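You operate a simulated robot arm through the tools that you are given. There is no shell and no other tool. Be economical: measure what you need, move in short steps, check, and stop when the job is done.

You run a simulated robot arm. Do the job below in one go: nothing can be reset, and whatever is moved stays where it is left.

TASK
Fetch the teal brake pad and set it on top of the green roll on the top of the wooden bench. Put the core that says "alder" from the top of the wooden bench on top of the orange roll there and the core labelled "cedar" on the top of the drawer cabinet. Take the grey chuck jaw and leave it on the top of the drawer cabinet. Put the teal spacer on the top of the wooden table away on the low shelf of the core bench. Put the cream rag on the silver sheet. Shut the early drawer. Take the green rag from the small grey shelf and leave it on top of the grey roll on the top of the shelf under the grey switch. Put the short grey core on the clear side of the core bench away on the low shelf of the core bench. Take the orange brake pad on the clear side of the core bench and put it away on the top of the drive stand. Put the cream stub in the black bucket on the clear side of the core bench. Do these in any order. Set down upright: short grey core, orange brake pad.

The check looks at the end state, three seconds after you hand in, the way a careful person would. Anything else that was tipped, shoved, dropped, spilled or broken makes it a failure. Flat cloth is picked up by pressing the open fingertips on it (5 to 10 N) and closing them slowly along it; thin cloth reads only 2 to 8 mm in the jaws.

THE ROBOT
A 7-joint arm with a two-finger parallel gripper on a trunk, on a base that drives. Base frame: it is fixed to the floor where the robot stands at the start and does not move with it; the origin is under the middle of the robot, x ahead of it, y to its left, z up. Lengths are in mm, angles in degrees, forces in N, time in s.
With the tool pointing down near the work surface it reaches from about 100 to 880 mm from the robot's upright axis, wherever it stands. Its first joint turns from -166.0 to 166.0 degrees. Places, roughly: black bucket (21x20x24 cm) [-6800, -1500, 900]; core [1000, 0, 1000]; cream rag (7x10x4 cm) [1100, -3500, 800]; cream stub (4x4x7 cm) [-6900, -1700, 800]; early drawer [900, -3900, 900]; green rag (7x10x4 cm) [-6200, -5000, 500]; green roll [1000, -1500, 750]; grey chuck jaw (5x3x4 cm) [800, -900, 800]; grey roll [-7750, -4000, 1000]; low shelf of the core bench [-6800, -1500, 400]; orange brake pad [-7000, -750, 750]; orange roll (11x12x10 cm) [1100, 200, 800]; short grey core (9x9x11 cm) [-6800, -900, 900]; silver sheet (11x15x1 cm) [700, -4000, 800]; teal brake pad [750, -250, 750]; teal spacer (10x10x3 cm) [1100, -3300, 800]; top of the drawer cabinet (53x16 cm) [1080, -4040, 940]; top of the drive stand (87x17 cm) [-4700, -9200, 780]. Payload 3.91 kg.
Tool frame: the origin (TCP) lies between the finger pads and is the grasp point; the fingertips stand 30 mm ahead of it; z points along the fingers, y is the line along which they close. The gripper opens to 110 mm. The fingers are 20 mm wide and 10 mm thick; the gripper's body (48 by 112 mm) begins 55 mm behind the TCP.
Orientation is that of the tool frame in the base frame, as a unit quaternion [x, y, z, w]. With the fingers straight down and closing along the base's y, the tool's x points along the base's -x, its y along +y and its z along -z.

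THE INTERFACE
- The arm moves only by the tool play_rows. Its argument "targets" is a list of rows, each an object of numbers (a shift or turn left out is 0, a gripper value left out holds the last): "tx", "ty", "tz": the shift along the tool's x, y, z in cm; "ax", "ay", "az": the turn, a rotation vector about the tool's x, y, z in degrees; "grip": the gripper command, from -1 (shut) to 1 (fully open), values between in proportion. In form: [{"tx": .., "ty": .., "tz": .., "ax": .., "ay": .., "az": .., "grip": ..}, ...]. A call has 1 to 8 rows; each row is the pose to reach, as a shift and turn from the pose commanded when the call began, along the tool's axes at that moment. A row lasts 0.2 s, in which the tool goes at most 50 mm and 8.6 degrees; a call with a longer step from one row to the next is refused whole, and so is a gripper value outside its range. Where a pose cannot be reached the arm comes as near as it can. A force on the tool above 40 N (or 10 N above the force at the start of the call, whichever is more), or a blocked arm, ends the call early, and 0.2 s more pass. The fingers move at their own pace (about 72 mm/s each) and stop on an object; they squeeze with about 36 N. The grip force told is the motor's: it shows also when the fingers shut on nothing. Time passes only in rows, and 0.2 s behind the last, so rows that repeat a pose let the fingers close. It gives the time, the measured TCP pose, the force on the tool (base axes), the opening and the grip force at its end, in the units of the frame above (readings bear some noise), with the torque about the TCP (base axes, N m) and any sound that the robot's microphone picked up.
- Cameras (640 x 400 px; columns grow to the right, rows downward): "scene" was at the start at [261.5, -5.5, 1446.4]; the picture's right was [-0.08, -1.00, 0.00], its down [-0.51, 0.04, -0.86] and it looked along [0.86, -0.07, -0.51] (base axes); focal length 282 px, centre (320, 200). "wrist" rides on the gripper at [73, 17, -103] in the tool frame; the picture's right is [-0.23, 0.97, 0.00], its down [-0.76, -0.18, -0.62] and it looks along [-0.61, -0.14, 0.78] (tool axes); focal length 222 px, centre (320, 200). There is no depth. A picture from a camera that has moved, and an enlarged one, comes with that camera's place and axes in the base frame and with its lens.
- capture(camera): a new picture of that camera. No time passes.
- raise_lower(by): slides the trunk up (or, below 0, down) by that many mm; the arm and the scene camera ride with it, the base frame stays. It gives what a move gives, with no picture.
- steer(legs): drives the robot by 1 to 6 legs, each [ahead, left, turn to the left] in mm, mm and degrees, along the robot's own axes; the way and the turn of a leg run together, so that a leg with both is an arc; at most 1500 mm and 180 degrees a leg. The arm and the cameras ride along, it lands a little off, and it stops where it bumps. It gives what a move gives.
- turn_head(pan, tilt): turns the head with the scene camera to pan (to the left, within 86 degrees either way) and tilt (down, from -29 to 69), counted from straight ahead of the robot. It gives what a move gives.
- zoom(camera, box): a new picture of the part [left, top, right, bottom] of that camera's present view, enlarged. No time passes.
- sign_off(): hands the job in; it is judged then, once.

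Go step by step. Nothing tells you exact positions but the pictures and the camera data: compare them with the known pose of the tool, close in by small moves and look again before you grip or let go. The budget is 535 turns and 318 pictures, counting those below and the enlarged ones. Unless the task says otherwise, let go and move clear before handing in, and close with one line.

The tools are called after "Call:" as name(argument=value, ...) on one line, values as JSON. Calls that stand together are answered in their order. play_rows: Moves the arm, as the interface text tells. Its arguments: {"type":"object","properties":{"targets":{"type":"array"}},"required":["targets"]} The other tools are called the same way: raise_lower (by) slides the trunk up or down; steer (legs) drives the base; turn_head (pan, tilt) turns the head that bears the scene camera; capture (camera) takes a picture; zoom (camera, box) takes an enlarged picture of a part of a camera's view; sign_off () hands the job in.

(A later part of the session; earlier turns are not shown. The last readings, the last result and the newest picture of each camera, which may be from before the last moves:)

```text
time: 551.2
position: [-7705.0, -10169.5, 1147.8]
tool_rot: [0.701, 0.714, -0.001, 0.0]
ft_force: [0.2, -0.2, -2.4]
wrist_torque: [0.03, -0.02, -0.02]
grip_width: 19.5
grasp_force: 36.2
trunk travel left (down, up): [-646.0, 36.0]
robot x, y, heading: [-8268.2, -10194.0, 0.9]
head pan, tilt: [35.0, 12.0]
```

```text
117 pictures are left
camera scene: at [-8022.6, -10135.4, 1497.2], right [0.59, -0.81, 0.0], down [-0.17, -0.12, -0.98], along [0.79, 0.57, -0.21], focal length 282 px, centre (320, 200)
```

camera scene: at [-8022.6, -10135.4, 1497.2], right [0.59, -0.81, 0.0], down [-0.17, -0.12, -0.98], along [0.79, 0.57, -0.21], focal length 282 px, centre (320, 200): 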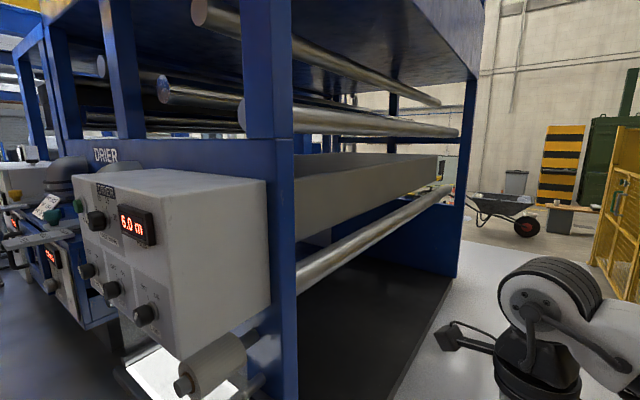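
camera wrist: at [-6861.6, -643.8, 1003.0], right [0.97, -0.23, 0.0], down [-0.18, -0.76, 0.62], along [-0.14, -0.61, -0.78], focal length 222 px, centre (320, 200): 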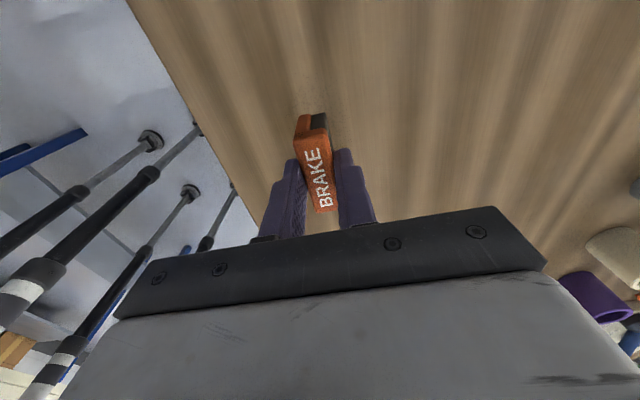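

Call:
turn_head(pan=-45, tilt=35)

Call:
capture(camera="scene")

Call:
turn_head(pan=60, tilt=40)

Call:
capture(camera="scene")

```text
time: 552.7
position: [-7704.7, -10170.0, 1146.3]
tool_rot: [0.7, 0.714, 0.0, 0.0]
ft_force: [0.1, -0.3, -1.3]
wrist_torque: [0.01, -0.01, 0.01]
grip_width: 19.5
grasp_force: 36.0
trunk travel left (down, up): [-646.0, 36.0]
robot x, y, heading: [-8271.9, -10196.4, 1.1]
head pan, tilt: [-45.0, 35.0]
```

```text
116 pictures are left
camera scene: at [-8034.7, -10251.4, 1460.3], right [-0.69, -0.72, 0.0], down [-0.41, 0.4, -0.82], along [0.59, -0.57, -0.57], focal length 282 px, centre (320, 200)
```

scene: 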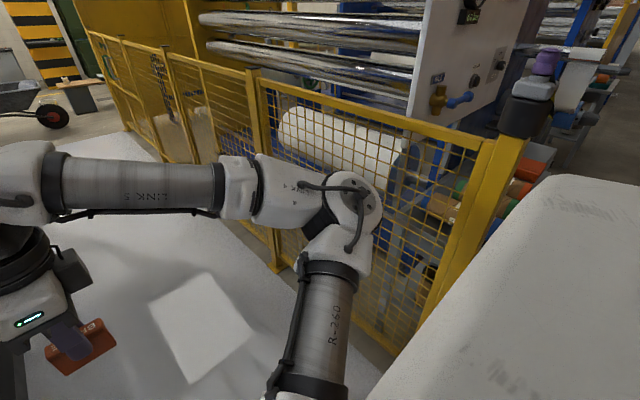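

```text
time: 554.6
position: [-7704.6, -10168.6, 1146.9]
tool_rot: [0.7, 0.714, 0.0, -0.001]
ft_force: [0.5, -0.4, -1.7]
wrist_torque: [0.02, 0.01, -0.01]
grip_width: 19.6
grasp_force: 36.1
trunk travel left (down, up): [-646.0, 36.0]
robot x, y, heading: [-8269.7, -10195.2, 0.9]
head pan, tilt: [60.0, 40.0]
```

```text
115 pictures are left
camera scene: at [-8056.7, -10115.9, 1452.8], right [0.87, -0.49, 0.0], down [-0.31, -0.56, -0.77], along [0.37, 0.67, -0.64], focal length 282 px, centre (320, 200)
```

scene: 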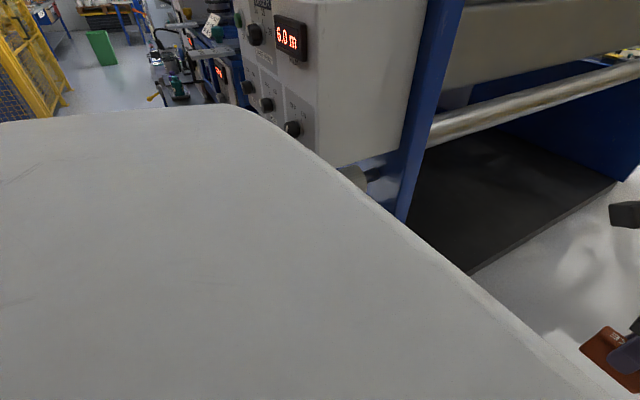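

A small green bin stands at the aisle's left side. I shift right (y≈-10580) and pass between it and the fence.

Call:
steer(legs=[[-60, 0, -0.9], [0, -390, 0], [1200, 0, 0], [1200, 0, 0]])

Call:
turn_head(pan=40, tilt=15)

Call:
capture(camera="scene")

```text
time: 558.6
position: [-7765.6, -10555.9, 1147.5]
tool_rot: [0.705, 0.709, -0.001, 0.0]
ft_force: [-0.1, 0.0, -1.8]
wrist_torque: [0.02, 0.01, 0.02]
grip_width: 19.7
grasp_force: 35.6
trunk travel left (down, up): [-646.0, 36.0]
robot x, y, heading: [-8330.5, -10578.1, 0.1]
head pan, tilt: [60.0, 40.0]
stopped in leg 2: the robot was blocked; the commanded pose is now the measured one
```

```text
time: 559.5
position: [-7764.9, -10557.2, 1147.5]
tool_rot: [0.704, 0.71, -0.001, 0.0]
ft_force: [0.0, -0.2, -2.6]
wrist_torque: [0.03, 0.01, -0.02]
grip_width: 19.7
grasp_force: 36.7
trunk travel left (down, up): [-646.0, 36.0]
robot x, y, heading: [-8329.2, -10579.0, 0.4]
head pan, tilt: [40.0, 15.0]
```

```text
114 pictures are left
camera scene: at [-8087.6, -10511.8, 1492.3], right [0.65, -0.76, 0.0], down [-0.2, -0.17, -0.97], along [0.74, 0.62, -0.26], focal length 282 px, centre (320, 200)
```

scene: 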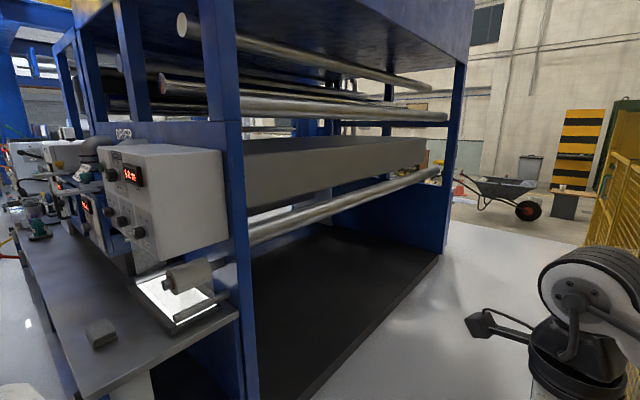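

The base is wider than thought (~±390). The aisle centre is y≈-10390; I re-centre and go ahead.

Call:
steer(legs=[[0, 190, -0.4], [1200, 0, 0], [1200, 0, 0]])

Call:
turn_head(pan=40, tilt=15)

Call:
capture(camera="scene")

```text
time: 573.1
position: [-5349.7, -10382.8, 1146.2]
tool_rot: [0.707, 0.707, -0.001, 0.0]
ft_force: [0.1, -0.3, -2.4]
wrist_torque: [0.02, 0.0, -0.02]
grip_width: 19.7
grasp_force: 35.8
trunk travel left (down, up): [-646.0, 36.0]
robot x, y, heading: [-5916.4, -10399.1, -0.2]
head pan, tilt: [40.0, 15.0]
```

```text
time: 573.7
position: [-5350.5, -10382.2, 1146.7]
tool_rot: [0.707, 0.707, 0.0, -0.001]
ft_force: [0.2, -0.2, -2.1]
wrist_torque: [0.01, 0.01, 0.01]
grip_width: 19.9
grasp_force: 36.0
trunk travel left (down, up): [-646.0, 36.0]
robot x, y, heading: [-5918.4, -10399.3, -0.0]
head pan, tilt: [40.0, 15.0]
```

```text
113 pictures are left
camera scene: at [-5671.8, -10337.8, 1492.3], right [0.64, -0.77, 0.0], down [-0.2, -0.17, -0.97], along [0.74, 0.62, -0.26], focal length 282 px, centre (320, 200)
```

scene: 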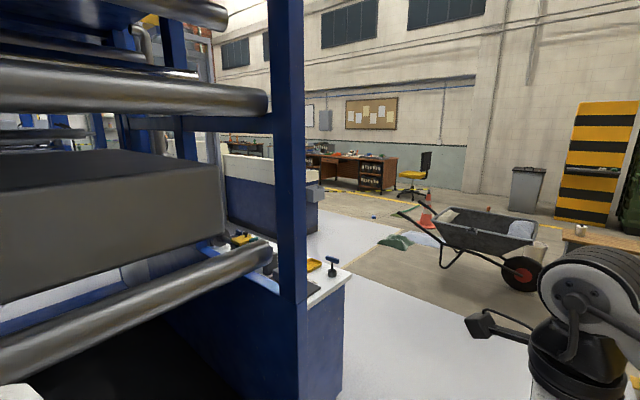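

The drive stand (blue cabinet, white top, x≈-4700, y −9640…−8770) is at the drier's east end. I drive round to its east side and face it.

Call:
steer(legs=[[1400, 0, 0], [550, 0, 0], [0, 0, 90], [0, 0, 90]])

Call:
turn_head(pan=-35, tilt=25)

Call:
capture(camera="scene")

```text
time: 591.2
position: [-4534.1, -10411.7, 1146.9]
tool_rot: [-0.701, 0.713, 0.0, 0.001]
ft_force: [-0.3, -0.1, -1.7]
wrist_torque: [0.01, 0.0, 0.01]
grip_width: 19.9
grasp_force: 36.1
trunk travel left (down, up): [-646.0, 36.0]
robot x, y, heading: [-3969.3, -10406.7, 179.0]
head pan, tilt: [40.0, 15.0]
```

```text
time: 592.7
position: [-4535.8, -10411.1, 1146.7]
tool_rot: [-0.702, 0.712, -0.001, 0.001]
ft_force: [-1.2, 0.7, -2.3]
wrist_torque: [0.02, -0.01, -0.02]
grip_width: 19.7
grasp_force: 36.3
trunk travel left (down, up): [-646.0, 36.0]
robot x, y, heading: [-3969.9, -10409.0, 179.0]
head pan, tilt: [-35.0, 25.0]
```

```text
112 pictures are left
camera scene: at [-4212.8, -10347.4, 1476.1], right [0.59, 0.81, 0.0], down [0.34, -0.25, -0.91], along [-0.73, 0.53, -0.42], focal length 282 px, centre (320, 200)
```

scene: 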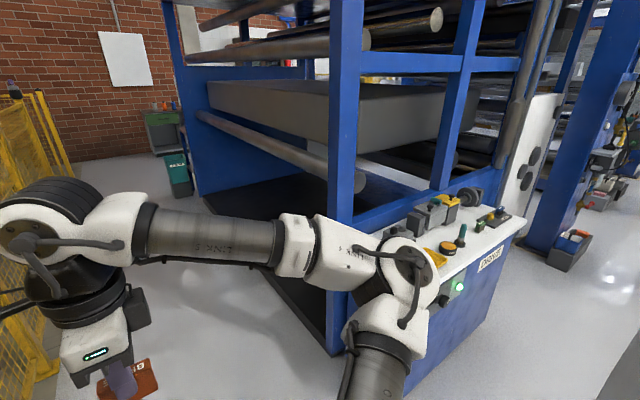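

Call:
steer(legs=[[-120, 0, 1], [0, 1080, 0]])

Call:
turn_head(pan=0, tilt=38)

Call:
capture(camera="scene")

Call:
capture(camera="wrist")

```text
time: 596.5
position: [-4416.5, -10614.8, 1147.3]
tool_rot: [0.707, -0.707, 0.001, 0.001]
ft_force: [-0.3, 0.9, -1.8]
wrist_torque: [0.0, 0.0, 0.0]
grip_width: 19.7
grasp_force: 35.5
trunk travel left (down, up): [-646.0, 36.0]
robot x, y, heading: [-3850.5, -10600.2, 179.7]
head pan, tilt: [-35.0, 25.0]
stopped in leg 2: the robot was blocked; the commanded pose is now the measured one
```

```text
time: 597.5
position: [-4415.7, -10617.4, 1145.6]
tool_rot: [0.707, -0.707, 0.001, 0.0]
ft_force: [0.8, 0.1, -2.5]
wrist_torque: [0.0, -0.01, 0.0]
grip_width: 19.9
grasp_force: 35.9
trunk travel left (down, up): [-646.0, 36.0]
robot x, y, heading: [-3848.8, -10603.8, 179.9]
head pan, tilt: [0.0, 38.0]
```

```text
111 pictures are left
camera scene: at [-4106.0, -10598.8, 1455.8], right [0.0, 1.0, 0.0], down [0.62, 0.0, -0.79], along [-0.79, 0.0, -0.62], focal length 282 px, centre (320, 200)
```

scene: 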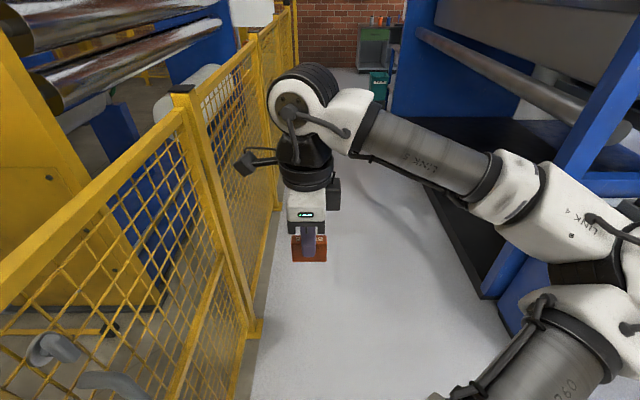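

```text
110 pictures are left
camera wrist: at [-4433.5, -10689.8, 1251.0], right [-0.97, 0.23, 0.0], down [0.18, 0.76, 0.62], along [0.14, 0.61, -0.78], focal length 222 px, centre (320, 200)
```

wrist: 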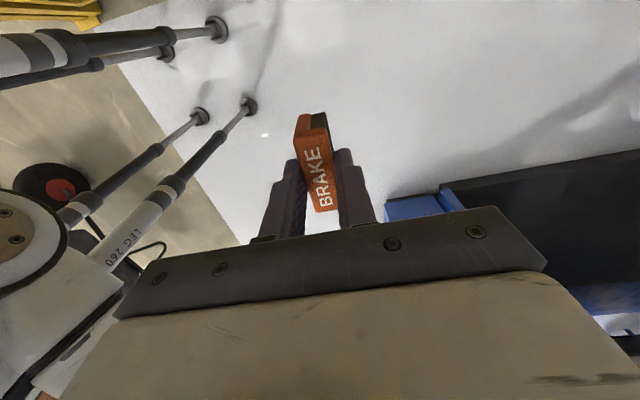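

I strafed the wrong way; now right (north) 1280.

Call:
steer(legs=[[0, -1280, 0]])

Call:
capture(camera="scene")

Call:
capture(camera="wrist")

```text
time: 607.7
position: [-4419.1, -9343.1, 1147.9]
tool_rot: [0.711, -0.704, 0.001, -0.001]
ft_force: [0.1, 0.5, -2.2]
wrist_torque: [0.02, 0.0, 0.0]
grip_width: 19.5
grasp_force: 36.1
trunk travel left (down, up): [-646.0, 36.0]
robot x, y, heading: [-3854.1, -9319.8, -179.6]
head pan, tilt: [0.0, 38.0]
```

```text
109 pictures are left
camera scene: at [-4108.4, -9321.9, 1455.8], right [-0.01, 1.0, 0.0], down [0.62, 0.0, -0.79], along [-0.79, -0.01, -0.62], focal length 282 px, centre (320, 200)
```

scene: 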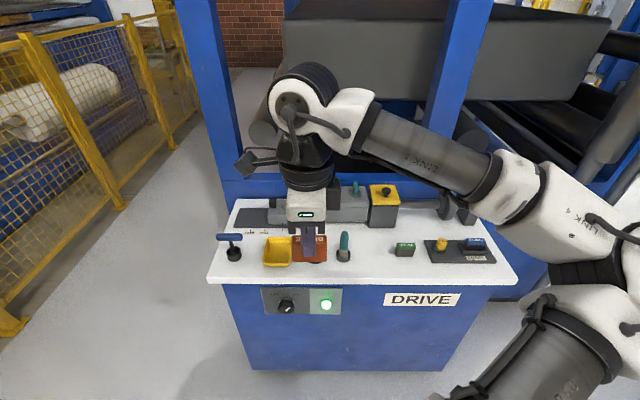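

```text
108 pictures are left
camera wrist: at [-4435.1, -9415.9, 1251.0], right [-0.98, 0.22, 0.0], down [0.17, 0.76, 0.62], along [0.14, 0.61, -0.78], focal length 222 px, centre (320, 200)
```

wrist: 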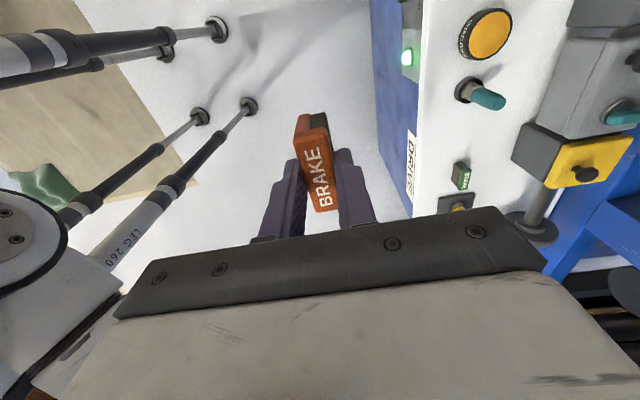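

The stand top has a free spot between the teal lever and the green box near (-4675,-9158). I move closer and line up.

Call:
steer(legs=[[110, -180, -0.4]])

Call:
capture(camera="wrist")

Call:
zoom(camera="scene", box=[180, 160, 500, 340])

```text
time: 609.7
position: [-4529.0, -9159.2, 1146.9]
tool_rot: [0.709, -0.706, 0.0, -0.001]
ft_force: [0.5, -0.2, -2.6]
wrist_torque: [-0.02, 0.0, -0.01]
grip_width: 19.8
grasp_force: 35.5
trunk travel left (down, up): [-646.0, 36.0]
robot x, y, heading: [-3969.4, -9140.7, -179.9]
head pan, tilt: [0.0, 38.0]
```

```text
107 pictures are left
camera wrist: at [-4546.4, -9233.3, 1250.8], right [-0.97, 0.22, 0.0], down [0.17, 0.76, 0.62], along [0.14, 0.61, -0.78], focal length 222 px, centre (320, 200)
```

wrist: 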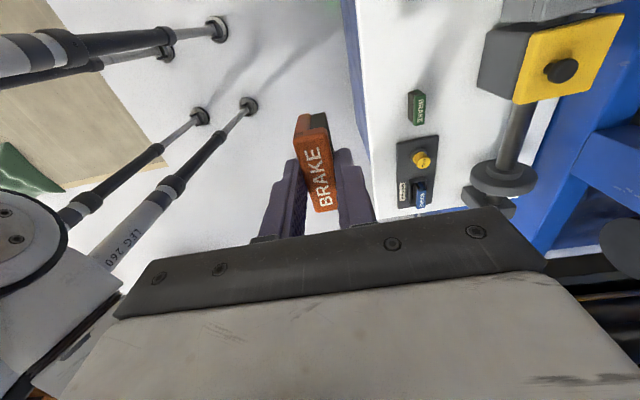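

```text
2.00 times, centred on (340, 250) of scene
camera zoom: at [-4219.3, -9141.3, 1455.7], right [0.0, 1.0, 0.0], down [0.62, 0.0, -0.79], along [-0.79, 0.0, -0.62], focal length 564 px, centre (280, 100)
```

zoom: 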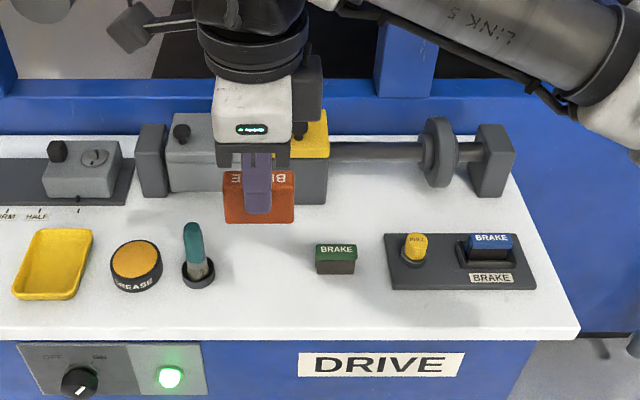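

Free spot centre (-4672,-9162), between brush and green pad. I extend and lower.

Call:
play_rows(targets=[{"ty": 4.5}, {"ty": 9}, {"ty": 13.5, "tx": 0.2}, {"ty": 14.3, "tx": 0.3, "tz": 4}, {"ty": 14.3, "tx": 0.3, "tz": 8.5}, {"ty": 14.3, "tx": 0.3, "tz": 13}, {"ty": 14.3, "tx": 0.3, "tz": 17.5}, {"ty": 14.3, "tx": 0.3, "tz": 21.5}])

Call:
play_rows(targets=[{"tz": 3}, {"tz": 5}])

Call:
capture(camera="wrist")

Call:
zoom(camera="scene", box=[220, 170, 420, 320])

```text
time: 611.5
position: [-4672.6, -9164.9, 932.7]
tool_rot: [0.709, -0.705, 0.001, -0.001]
ft_force: [0.2, -1.3, -3.1]
wrist_torque: [-0.01, 0.01, -0.02]
grip_width: 20.0
grasp_force: 35.6
trunk travel left (down, up): [-646.0, 36.0]
robot x, y, heading: [-3968.0, -9144.2, -179.9]
head pan, tilt: [0.0, 38.0]
```

```text
time: 612.1
position: [-4670.8, -9163.3, 881.6]
tool_rot: [0.709, -0.705, 0.001, -0.001]
ft_force: [0.6, 0.0, -1.8]
wrist_torque: [-0.01, 0.0, -0.02]
grip_width: 20.0
grasp_force: 36.4
trunk travel left (down, up): [-646.0, 36.0]
robot x, y, heading: [-3961.5, -9141.9, -180.1]
head pan, tilt: [0.0, 38.0]
```

```text
105 pictures are left
camera wrist: at [-4688.3, -9237.4, 985.8], right [-0.97, 0.22, 0.0], down [0.17, 0.76, 0.62], along [0.14, 0.61, -0.78], focal length 222 px, centre (320, 200)
```

wrist: 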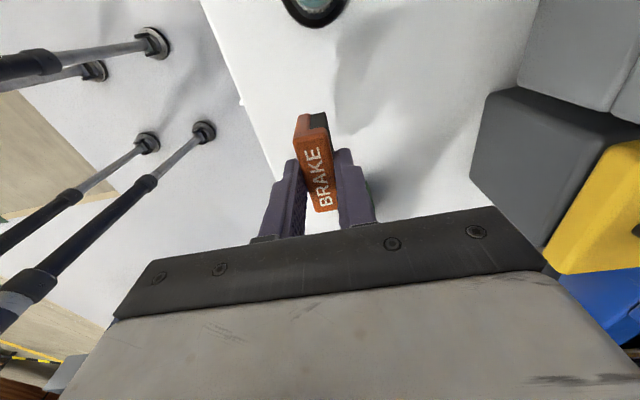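

```text
2.67 times, centred on (320, 245) of scene
camera zoom: at [-4219.1, -9141.7, 1455.8], right [0.0, 1.0, 0.0], down [0.62, 0.0, -0.79], along [-0.79, 0.0, -0.62], focal length 752 px, centre (320, 80)
```

zoom: 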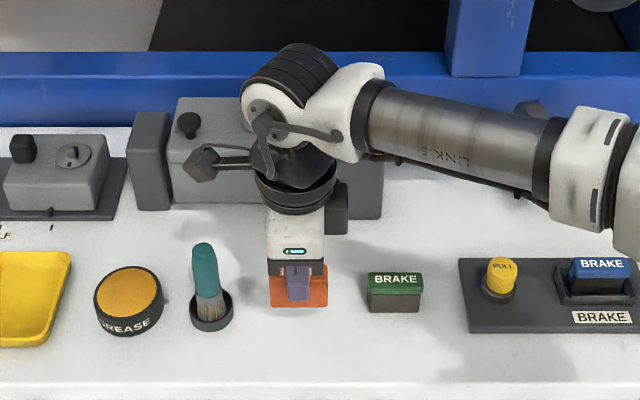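

Well placed between brush and green pad. I lower to contact.

Call:
play_rows(targets=[{"tz": 1.5}, {"tz": 3}, {"tz": 3.6}, {"tz": 4.0}, {"tz": 4.4}, {"tz": 4.8}])

```text
time: 613.5
position: [-4671.7, -9165.3, 834.9]
tool_rot: [0.709, -0.705, 0.0, 0.001]
ft_force: [1.0, 0.5, 4.7]
wrist_torque: [0.07, 0.0, 0.03]
grip_width: 19.6
grasp_force: 35.9
trunk travel left (down, up): [-646.0, 36.0]
robot x, y, heading: [-3964.8, -9143.9, -180.0]
head pan, tilt: [0.0, 38.0]
```

Call:
play_rows(targets=[{"tz": 0.1}, {"tz": 0.1}])

Call:
play_rows(targets=[{"grip": -0.3}, {"grip": 0.1}, {"grip": 0.1}, {"tz": -3, "grip": 0.1}, {"tz": -7, "grip": 0.1}, {"tz": -11.5, "grip": 0.1}, {"tz": -16, "grip": 0.1}, {"tz": -20, "grip": 0.1}])

Call:
capture(camera="wrist")

Call:
zoom(camera="scene", box=[220, 170, 420, 320])

```text
time: 614.1
position: [-4671.9, -9163.9, 833.4]
tool_rot: [0.709, -0.705, -0.001, 0.001]
ft_force: [1.2, 0.9, 15.2]
wrist_torque: [0.13, 0.05, 0.0]
grip_width: 19.6
grasp_force: 35.6
trunk travel left (down, up): [-646.0, 36.0]
robot x, y, heading: [-3964.9, -9142.1, -179.9]
head pan, tilt: [0.0, 38.0]
```

```text
time: 615.9
position: [-4671.7, -9164.4, 1033.2]
tool_rot: [0.709, -0.705, 0.0, 0.0]
ft_force: [0.2, 0.5, 0.1]
wrist_torque: [0.01, 0.05, -0.02]
grip_width: 60.4
grasp_force: 0.0
trunk travel left (down, up): [-646.0, 36.0]
robot x, y, heading: [-3962.1, -9141.6, -179.9]
head pan, tilt: [0.0, 38.0]
```

```text
103 pictures are left
camera wrist: at [-4687.8, -9237.7, 1137.1], right [-0.97, 0.22, 0.0], down [0.17, 0.76, 0.62], along [0.14, 0.61, -0.78], focal length 222 px, centre (320, 200)
```

wrist: 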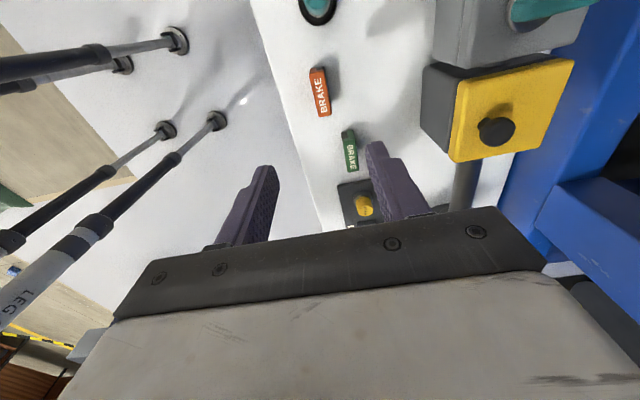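

```text
2.67 times, centred on (320, 245) of scene
camera zoom: at [-4218.5, -9141.7, 1455.8], right [0.0, 1.0, 0.0], down [0.62, 0.0, -0.79], along [-0.79, 0.0, -0.62], focal length 752 px, centre (320, 80)
```

zoom: 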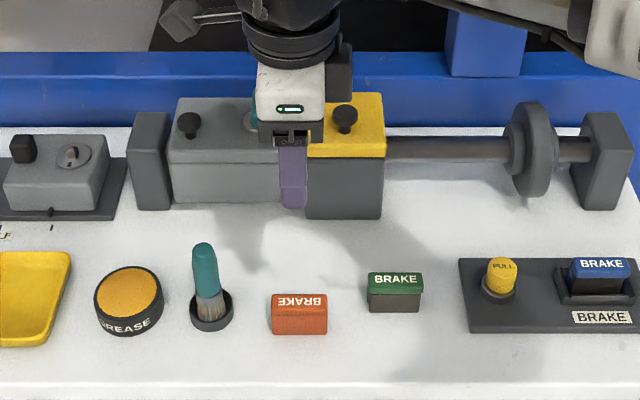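

Orange pad stands upright on the drive stand. Last is the green rag; I look north for a direct way back.

Call:
turn_head(pan=-80, tilt=12)

Call:
capture(camera="scene")

```text
time: 617.4
position: [-4671.6, -9164.6, 1031.9]
tool_rot: [0.709, -0.705, -0.001, 0.0]
ft_force: [-0.2, 0.1, -0.1]
wrist_torque: [0.01, 0.04, -0.01]
grip_width: 60.5
grasp_force: 0.1
trunk travel left (down, up): [-646.0, 36.0]
robot x, y, heading: [-3963.9, -9141.7, -180.2]
head pan, tilt: [-80.0, 12.0]
```

```text
101 pictures are left
camera scene: at [-4148.8, -9049.9, 1497.2], right [0.98, 0.17, 0.0], down [0.04, -0.2, -0.98], along [-0.17, 0.96, -0.21], focal length 282 px, centre (320, 200)
```

scene: 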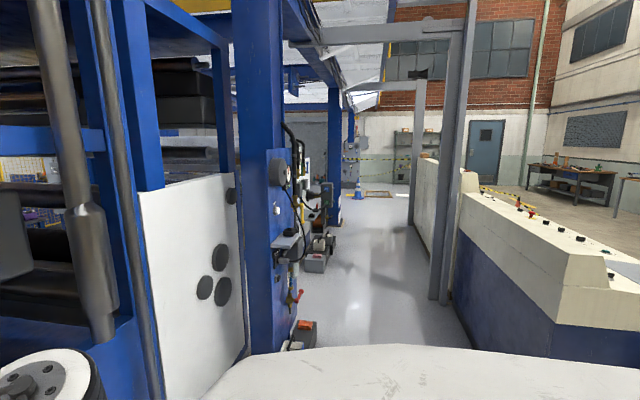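

The corridor north (x −4460…−3440) is just wide enough. I retract, turn north, centre at x≈-3950 and go in stages.

Call:
play_rows(targets=[{"tz": -4, "ty": -2}, {"tz": -8, "ty": -5}, {"tz": -11.5, "ty": -8.5}, {"tz": -11.5, "ty": -13}])

Call:
steer(legs=[[0, 0, -89.8], [0, -15, 0], [1400, 0, 0]])

Call:
turn_head(pan=0, tilt=12)

Call:
capture(camera="scene")

```text
time: 618.4
position: [-4540.0, -9163.5, 1148.5]
tool_rot: [0.709, -0.705, 0.0, 0.0]
ft_force: [0.2, -0.3, -0.3]
wrist_torque: [0.0, 0.01, 0.01]
grip_width: 60.7
grasp_force: 0.0
trunk travel left (down, up): [-646.0, 36.0]
robot x, y, heading: [-3964.8, -9140.7, -180.0]
head pan, tilt: [-80.0, 12.0]
```

```text
time: 629.7
position: [-3984.4, -7169.1, 1146.9]
tool_rot: [-0.005, 1.0, -0.001, 0.0]
ft_force: [0.9, 0.3, -0.1]
wrist_torque: [-0.01, -0.04, -0.02]
grip_width: 60.3
grasp_force: 0.1
trunk travel left (down, up): [-646.0, 36.0]
robot x, y, heading: [-3962.0, -7746.6, 90.3]
head pan, tilt: [-80.0, 12.0]
```

```text
time: 631.2
position: [-3985.5, -7170.2, 1146.4]
tool_rot: [-0.005, 1.0, -0.001, 0.0]
ft_force: [0.2, 0.3, -0.1]
wrist_torque: [0.01, 0.0, 0.01]
grip_width: 60.5
grasp_force: 0.1
trunk travel left (down, up): [-646.0, 36.0]
robot x, y, heading: [-3956.8, -7746.9, 90.5]
head pan, tilt: [0.0, 12.0]
```

```text
100 pictures are left
camera scene: at [-3960.6, -7481.1, 1497.2], right [1.0, 0.01, 0.0], down [0.0, -0.21, -0.98], along [-0.01, 0.98, -0.21], focal length 282 px, centre (320, 200)
```

scene: 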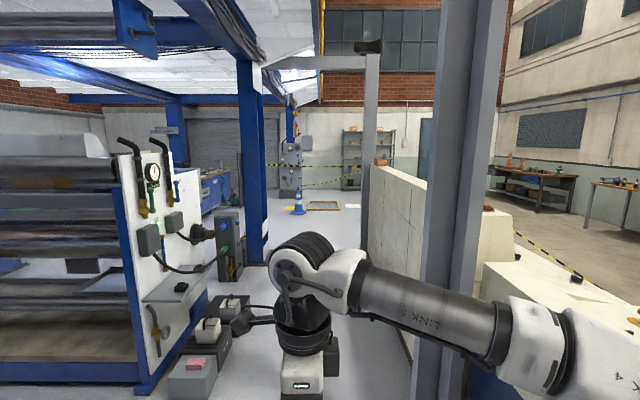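

I swing the arm left so the elbow clears the grey post, then continue.

Call:
play_rows(targets=[{"tx": 4.8}, {"tx": 9.6}, {"tx": 14.4}, {"tx": 19.2}, {"tx": 22}])

Call:
capture(camera="scene")

```text
time: 632.4
position: [-4206.7, -7171.9, 1147.4]
tool_rot: [-0.005, 1.0, -0.002, -0.001]
ft_force: [-0.1, 0.7, -0.3]
wrist_torque: [0.0, 0.02, -0.01]
grip_width: 60.6
grasp_force: 0.0
trunk travel left (down, up): [-646.0, 36.0]
robot x, y, heading: [-3958.2, -7744.3, 90.2]
head pan, tilt: [0.0, 12.0]
```

```text
99 pictures are left
camera scene: at [-3961.0, -7481.0, 1497.2], right [1.0, 0.01, 0.0], down [0.0, -0.21, -0.98], along [-0.01, 0.98, -0.21], focal length 282 px, centre (320, 200)
```

scene: 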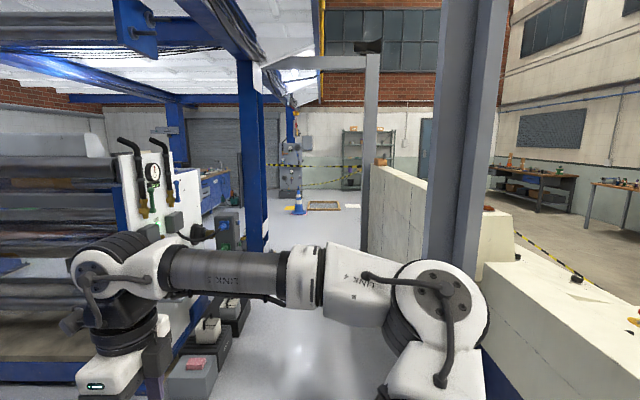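

Call:
steer(legs=[[1400, 0, -0.2], [1400, 0, 0]])

Call:
capture(camera="scene")

```text
time: 645.9
position: [-4200.3, -4393.2, 1148.1]
tool_rot: [0.0, 1.0, -0.002, 0.0]
ft_force: [0.0, 0.1, 0.0]
wrist_torque: [-0.03, 0.03, 0.01]
grip_width: 60.6
grasp_force: 0.0
trunk travel left (down, up): [-646.0, 36.0]
robot x, y, heading: [-3962.0, -4968.0, 89.6]
head pan, tilt: [0.0, 12.0]
```

```text
98 pictures are left
camera scene: at [-3959.4, -4705.5, 1497.2], right [1.0, -0.01, 0.0], down [0.0, -0.21, -0.98], along [0.01, 0.98, -0.21], focal length 282 px, centre (320, 200)
```

scene: 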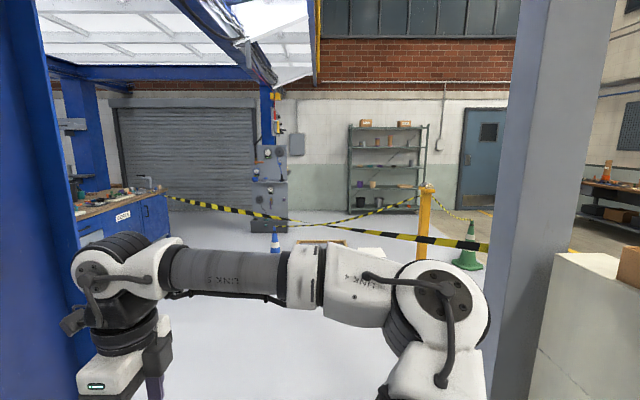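

Next I must round the blue column. I lift the arm above the tape height first, then go north to y≈-3350 and turn west.

Call:
play_rows(targets=[{"tz": -4.5}, {"tz": -9}, {"tz": -12.5}])

Call:
steer(legs=[[1400, 0, 0.4], [200, 0, 0]])

Call:
capture(camera="scene")

```text
time: 646.7
position: [-4201.7, -4392.9, 1273.4]
tool_rot: [0.001, 1.0, -0.001, 0.001]
ft_force: [-0.3, 0.6, -0.4]
wrist_torque: [0.01, 0.0, 0.0]
grip_width: 60.8
grasp_force: 0.0
trunk travel left (down, up): [-646.0, 36.0]
robot x, y, heading: [-3961.0, -4971.6, 89.5]
head pan, tilt: [0.0, 12.0]
```

```text
time: 654.9
position: [-4199.7, -2788.1, 1273.1]
tool_rot: [-0.003, 1.0, -0.001, 0.0]
ft_force: [0.5, -0.2, 0.0]
wrist_torque: [-0.03, -0.02, -0.03]
grip_width: 60.6
grasp_force: 0.1
trunk travel left (down, up): [-646.0, 36.0]
robot x, y, heading: [-3957.0, -3366.1, 90.1]
head pan, tilt: [0.0, 12.0]
```

```text
97 pictures are left
camera scene: at [-3956.5, -3100.1, 1497.0], right [1.0, 0.0, 0.0], down [0.0, -0.21, -0.98], along [0.0, 0.98, -0.21], focal length 282 px, centre (320, 200)
```

scene: 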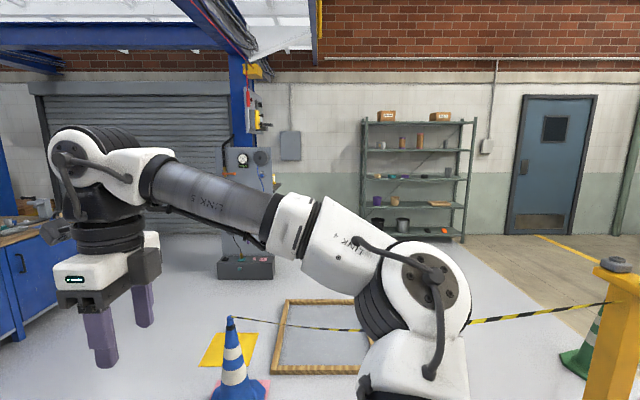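

Past the tape. I turn west, drive to x≈-6150, and turn to face the roller machine with the grey box and green rag.

Call:
steer(legs=[[0, 0, 90], [1400, 0, 0], [800, 0, 0], [0, 0, 90]])

Call:
turn_head(pan=0, tilt=25)

Call:
capture(camera="scene")

```text
time: 673.7
position: [-5909.3, -3973.9, 1274.2]
tool_rot: [1.0, 0.016, 0.001, -0.001]
ft_force: [0.1, -0.7, -0.6]
wrist_torque: [-0.03, -0.01, -0.02]
grip_width: 60.5
grasp_force: 0.1
trunk travel left (down, up): [-646.0, 36.0]
robot x, y, heading: [-6166.4, -3404.9, -88.6]
head pan, tilt: [0.0, 12.0]
```

```text
time: 674.4
position: [-5910.0, -3972.7, 1274.2]
tool_rot: [1.0, 0.018, 0.001, -0.001]
ft_force: [-0.4, 0.1, -0.1]
wrist_torque: [0.01, 0.01, -0.02]
grip_width: 60.7
grasp_force: 0.1
trunk travel left (down, up): [-646.0, 36.0]
robot x, y, heading: [-6170.3, -3405.1, -88.6]
head pan, tilt: [0.0, 25.0]
```

```text
96 pictures are left
camera scene: at [-6159.6, -3664.7, 1476.2], right [-1.0, -0.03, 0.0], down [-0.01, 0.42, -0.91], along [0.03, -0.91, -0.42], focal length 282 px, centre (320, 200)
```

scene: 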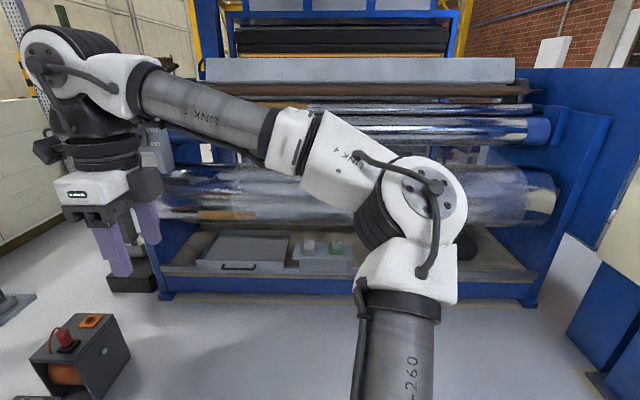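

Call:
zoom(camera="scene", box=[180, 210, 400, 310])

```text
2.91 times, centred on (290, 260) of scene
camera zoom: at [-6159.6, -3664.7, 1476.2], right [-1.0, -0.03, 0.0], down [-0.01, 0.42, -0.91], along [0.03, -0.91, -0.42], focal length 820 px, centre (407, 26)
```

zoom: 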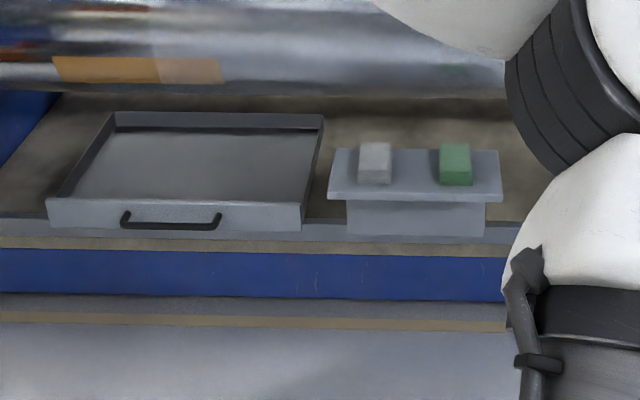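

Green rag lies on the small grey block (≈(-6224,-5075,500)), under the rollers. I turn the gripper back, get into position and lower the trunk to look closely.

Call:
play_rows(targets=[{"az": -8.5}, {"az": -17}, {"az": -25.5}, {"az": -34}, {"az": -42.5}, {"az": -51}, {"az": -59.5}, {"az": -68}])

Call:
play_rows(targets=[{"az": -8, "tz": 3}, {"az": -16, "tz": 7}, {"az": -22, "tz": 11}])

Call:
play_rows(targets=[{"ay": -7.5}, {"ay": -15}, {"ay": -22.5}, {"ay": -30}, {"ay": -37.5}, {"ay": -45}, {"ay": -52.5}, {"ay": -60}])

Call:
steer(legs=[[450, -290, -1.4]])

Call:
raise_lower(by=-300)

Call:
raise_lower(by=-200)

Call:
capture(camera="scene")

Call:
capture(camera="wrist")

```text
time: 676.2
position: [-5909.3, -3973.7, 1273.3]
tool_rot: [0.819, 0.573, 0.001, 0.0]
ft_force: [-0.2, -0.1, 0.2]
wrist_torque: [-0.05, 0.01, 0.03]
grip_width: 60.6
grasp_force: 0.1
trunk travel left (down, up): [-646.0, 36.0]
robot x, y, heading: [-6165.7, -3406.3, -88.5]
head pan, tilt: [0.0, 25.0]
```

```text
time: 677.0
position: [-5908.7, -3973.5, 1162.8]
tool_rot: [0.695, 0.719, 0.001, -0.001]
ft_force: [0.3, -0.8, 0.2]
wrist_torque: [0.03, 0.0, 0.02]
grip_width: 60.5
grasp_force: 0.1
trunk travel left (down, up): [-646.0, 36.0]
robot x, y, heading: [-6167.0, -3400.9, -88.4]
head pan, tilt: [0.0, 25.0]
```

```text
time: 678.8
position: [-5910.3, -3974.0, 1163.1]
tool_rot: [0.603, 0.622, -0.348, 0.359]
ft_force: [0.2, -0.4, -1.2]
wrist_torque: [-0.03, 0.0, 0.0]
grip_width: 60.2
grasp_force: 0.1
trunk travel left (down, up): [-646.0, 36.0]
robot x, y, heading: [-6168.5, -3404.3, -88.5]
head pan, tilt: [0.0, 25.0]
```

```text
time: 682.0
position: [-6202.8, -4435.2, 1162.6]
tool_rot: [0.609, 0.616, -0.351, 0.355]
ft_force: [-0.3, -0.1, 0.1]
wrist_torque: [0.0, 0.03, -0.02]
grip_width: 60.5
grasp_force: 0.1
trunk travel left (down, up): [-646.0, 36.0]
robot x, y, heading: [-6450.4, -3862.1, -89.7]
head pan, tilt: [0.0, 25.0]
```

```text
time: 685.0
position: [-6203.0, -4434.4, 862.7]
tool_rot: [0.609, 0.616, -0.351, 0.355]
ft_force: [-0.6, 0.1, 0.4]
wrist_torque: [0.03, 0.05, -0.02]
grip_width: 60.4
grasp_force: 0.1
trunk travel left (down, up): [-346.0, 336.0]
robot x, y, heading: [-6449.4, -3859.1, -89.6]
head pan, tilt: [0.0, 25.0]
```

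```text
time: 687.1
position: [-6203.1, -4435.0, 662.8]
tool_rot: [0.61, 0.615, -0.351, 0.355]
ft_force: [0.1, 0.5, -0.7]
wrist_torque: [-0.03, -0.02, -0.01]
grip_width: 60.7
grasp_force: 0.1
trunk travel left (down, up): [-146.0, 536.0]
robot x, y, heading: [-6451.2, -3859.5, -89.6]
head pan, tilt: [0.0, 25.0]
```

```text
94 pictures are left
camera scene: at [-6445.7, -4121.3, 976.2], right [-1.0, -0.01, 0.0], down [0.0, 0.42, -0.91], along [0.01, -0.91, -0.42], focal length 282 px, centre (320, 200)
```

scene: 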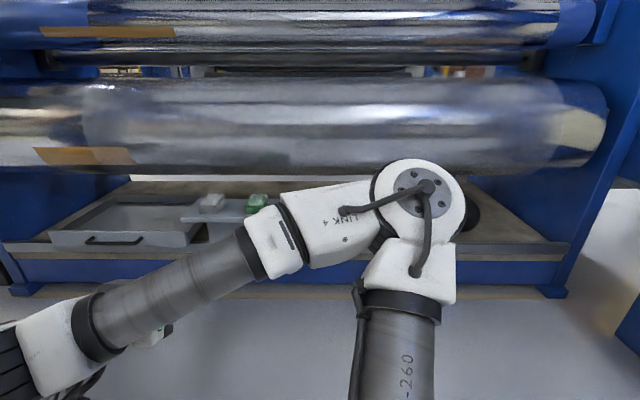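

```text
93 pictures are left
camera wrist: at [-6187.2, -4310.0, 652.6], right [0.97, -0.1, 0.2], down [-0.18, 0.16, 0.97], along [-0.13, -0.98, 0.13], focal length 222 px, centre (320, 200)
```

wrist: 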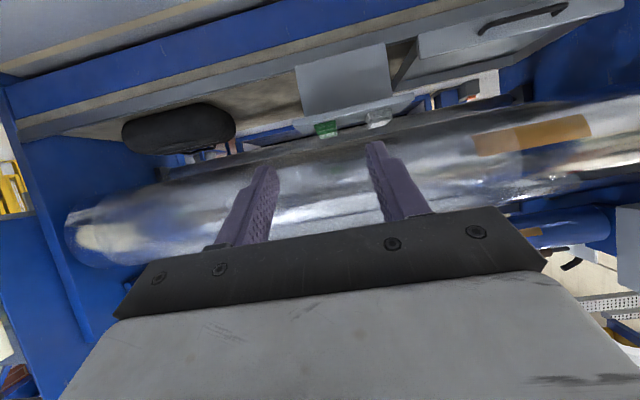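

Rag is at about (-6219,-5031), top ≈540; the roller hangs above with ~100 mm clearance, so a flat approach fits. I drive in 300 and open the gripper.

Call:
steer(legs=[[300, 0, -0.3]])

Call:
play_rows(targets=[{"ty": -0.6, "tx": 0, "tz": 3, "grip": 1}, {"ty": -1.2, "tx": 0, "tz": 7, "grip": 1}, {"ty": -1.6, "tx": 0, "tz": 11, "grip": 1}])

Call:
capture(camera="wrist")

Call:
capture(camera="scene")

```text
time: 689.2
position: [-6205.4, -4736.9, 662.9]
tool_rot: [0.611, 0.614, -0.353, 0.354]
ft_force: [0.3, -0.2, 0.5]
wrist_torque: [0.0, -0.03, 0.03]
grip_width: 60.7
grasp_force: 0.1
trunk travel left (down, up): [-146.0, 536.0]
robot x, y, heading: [-6449.3, -4162.1, -90.2]
head pan, tilt: [0.0, 25.0]
```

```text
time: 690.0
position: [-6221.2, -4834.4, 606.7]
tool_rot: [0.611, 0.614, -0.353, 0.354]
ft_force: [-0.6, 0.8, 0.1]
wrist_torque: [-0.03, 0.03, 0.01]
grip_width: 109.9
grasp_force: 0.0
trunk travel left (down, up): [-146.0, 536.0]
robot x, y, heading: [-6447.9, -4159.6, -90.0]
head pan, tilt: [0.0, 25.0]
```

```text
92 pictures are left
camera wrist: at [-6204.8, -4708.4, 597.5], right [0.97, -0.11, 0.2], down [-0.18, 0.16, 0.97], along [-0.14, -0.98, 0.13], focal length 222 px, centre (320, 200)
```

wrist: 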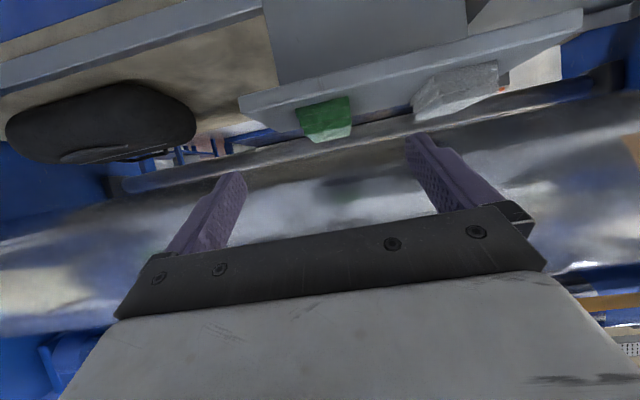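

```text
91 pictures are left
camera scene: at [-6446.6, -4421.5, 976.2], right [-1.0, 0.0, 0.0], down [0.0, 0.42, -0.91], along [0.0, -0.91, -0.42], focal length 282 px, centre (320, 200)
```

scene: 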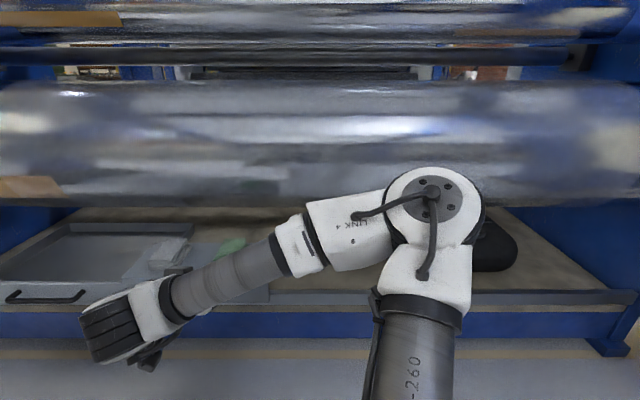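

Call:
play_rows(targets=[{"tx": -0.4, "tz": 4}, {"tx": -0.9, "tz": 8.3}, {"tx": -1.3, "tz": 12.6}, {"tx": -1.7, "tz": 16.5}])

Call:
capture(camera="wrist")

Call:
capture(camera="scene")

```text
time: 691.0
position: [-6219.3, -4983.9, 544.6]
tool_rot: [0.609, 0.614, -0.354, 0.356]
ft_force: [1.4, 3.6, 5.6]
wrist_torque: [0.28, 0.06, -0.07]
grip_width: 109.7
grasp_force: 0.2
trunk travel left (down, up): [-146.0, 536.0]
robot x, y, heading: [-6449.2, -4161.5, -89.8]
head pan, tilt: [0.0, 25.0]
```

```text
90 pictures are left
camera wrist: at [-6203.4, -4858.2, 532.5], right [0.97, -0.1, 0.2], down [-0.18, 0.16, 0.97], along [-0.13, -0.98, 0.14], focal length 222 px, centre (320, 200)
```

wrist: 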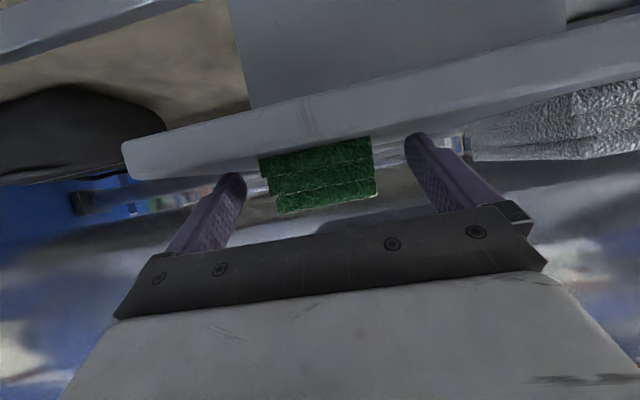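

```text
89 pictures are left
camera scene: at [-6446.8, -4419.8, 977.2], right [-1.0, 0.0, 0.0], down [0.0, 0.42, -0.91], along [0.0, -0.91, -0.42], focal length 282 px, centre (320, 200)
```

scene: 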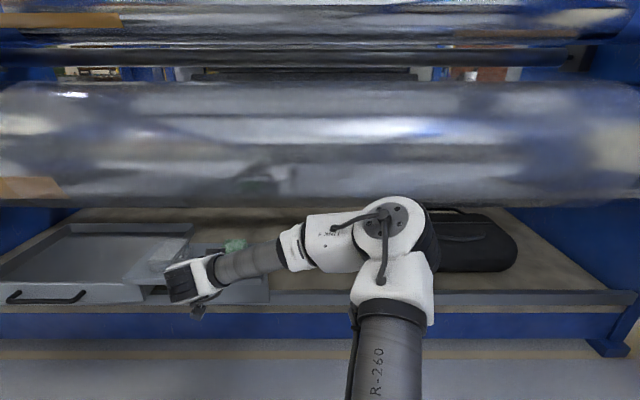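

Fingertips just touch the plate edge (plate top ≈522). I lift 15 mm, then go forward around the rag.

Call:
play_rows(targets=[{"tx": -0.8, "tz": -0.45}, {"tx": -1.3, "tz": -0.75}, {"tx": -2.0, "tz": 0.5}, {"tx": -3.3, "tz": 2.7}])

Call:
capture(camera="wrist")

```text
time: 692.0
position: [-6221.2, -5024.6, 554.6]
tool_rot: [0.611, 0.615, -0.351, 0.354]
ft_force: [-0.5, 0.4, -0.4]
wrist_torque: [0.0, 0.0, 0.02]
grip_width: 110.1
grasp_force: 0.0
trunk travel left (down, up): [-146.0, 536.0]
robot x, y, heading: [-6450.0, -4161.1, -89.9]
head pan, tilt: [0.0, 25.0]
```

```text
88 pictures are left
camera wrist: at [-6204.7, -4899.0, 544.1], right [0.97, -0.11, 0.2], down [-0.18, 0.16, 0.97], along [-0.14, -0.98, 0.13], focal length 222 px, centre (320, 200)
```

wrist: 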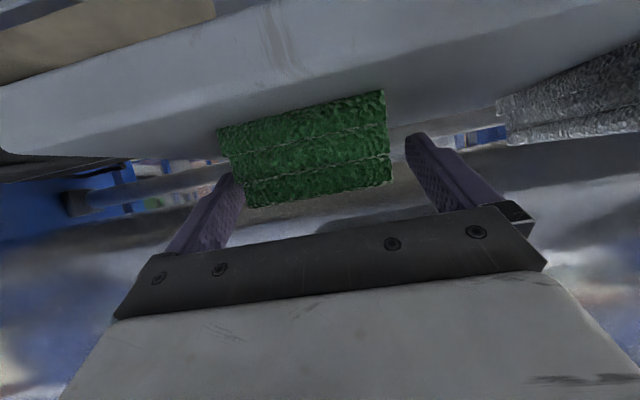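

Rag is ~13 mm to the right; I shift, move forward to its middle, and grip.

Call:
play_rows(targets=[{"ty": 1.3}, {"ty": 1.3, "tx": -0.5, "tz": 1.0}, {"ty": 1.3, "tx": -0.5, "tz": 1.9}, {"ty": 1.3, "tx": -0.5, "tz": 1.9}])

Call:
capture(camera="wrist")

```text
time: 693.0
position: [-6207.4, -5042.6, 548.9]
tool_rot: [0.611, 0.614, -0.352, 0.354]
ft_force: [0.9, -0.2, -0.1]
wrist_torque: [-0.02, 0.03, -0.02]
grip_width: 110.2
grasp_force: 0.0
trunk travel left (down, up): [-146.0, 536.0]
robot x, y, heading: [-6452.0, -4159.0, -89.9]
head pan, tilt: [0.0, 25.0]
```

```text
87 pictures are left
camera wrist: at [-6191.3, -4917.4, 539.0], right [0.97, -0.11, 0.2], down [-0.18, 0.16, 0.97], along [-0.14, -0.98, 0.13], focal length 222 px, centre (320, 200)
```

wrist: 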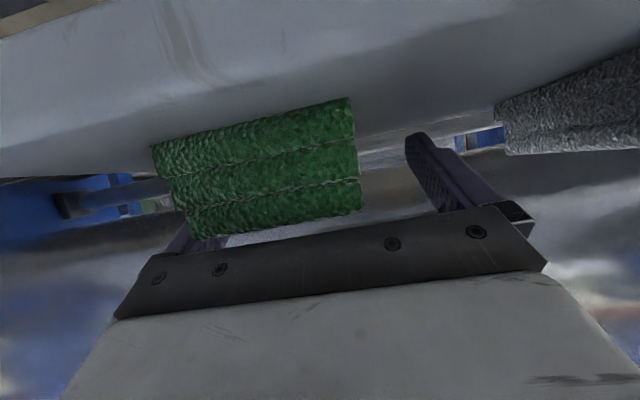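

Call:
play_rows(targets=[{"grip": 0.3}, {"grip": -1}, {"grip": -1}, {"grip": -1}, {"grip": -1}])

Call:
play_rows(targets=[{"tx": -1, "tz": -0.55}, {"tx": -2.2, "tz": -1.25}])

Call:
capture(camera="wrist")

```text
time: 694.2
position: [-6207.1, -5042.1, 549.9]
tool_rot: [0.611, 0.615, -0.352, 0.354]
ft_force: [-0.4, -0.6, 0.1]
wrist_torque: [-0.03, -0.03, -0.03]
grip_width: 64.2
grasp_force: 36.1
trunk travel left (down, up): [-146.0, 536.0]
robot x, y, heading: [-6448.8, -4162.2, -89.8]
head pan, tilt: [0.0, 25.0]
```

```text
time: 694.8
position: [-6207.2, -5042.8, 574.6]
tool_rot: [0.611, 0.614, -0.353, 0.354]
ft_force: [-0.2, -0.7, -0.6]
wrist_torque: [-0.03, -0.01, 0.01]
grip_width: 64.3
grasp_force: 35.2
trunk travel left (down, up): [-146.0, 536.0]
robot x, y, heading: [-6446.9, -4160.1, -90.2]
head pan, tilt: [0.0, 25.0]
```

```text
86 pictures are left
camera wrist: at [-6191.3, -4917.6, 564.8], right [0.97, -0.11, 0.2], down [-0.18, 0.16, 0.97], along [-0.14, -0.98, 0.13], focal length 222 px, centre (320, 200)
```

wrist: 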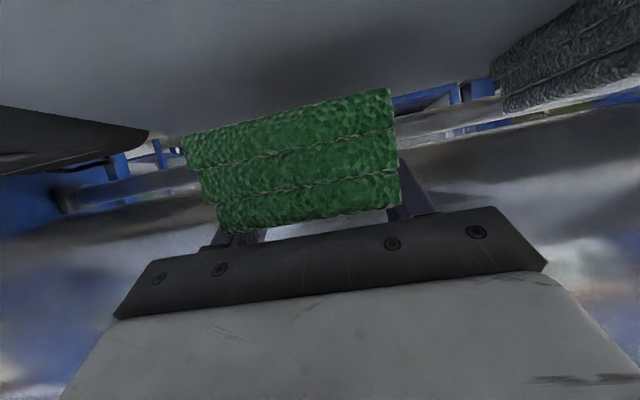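

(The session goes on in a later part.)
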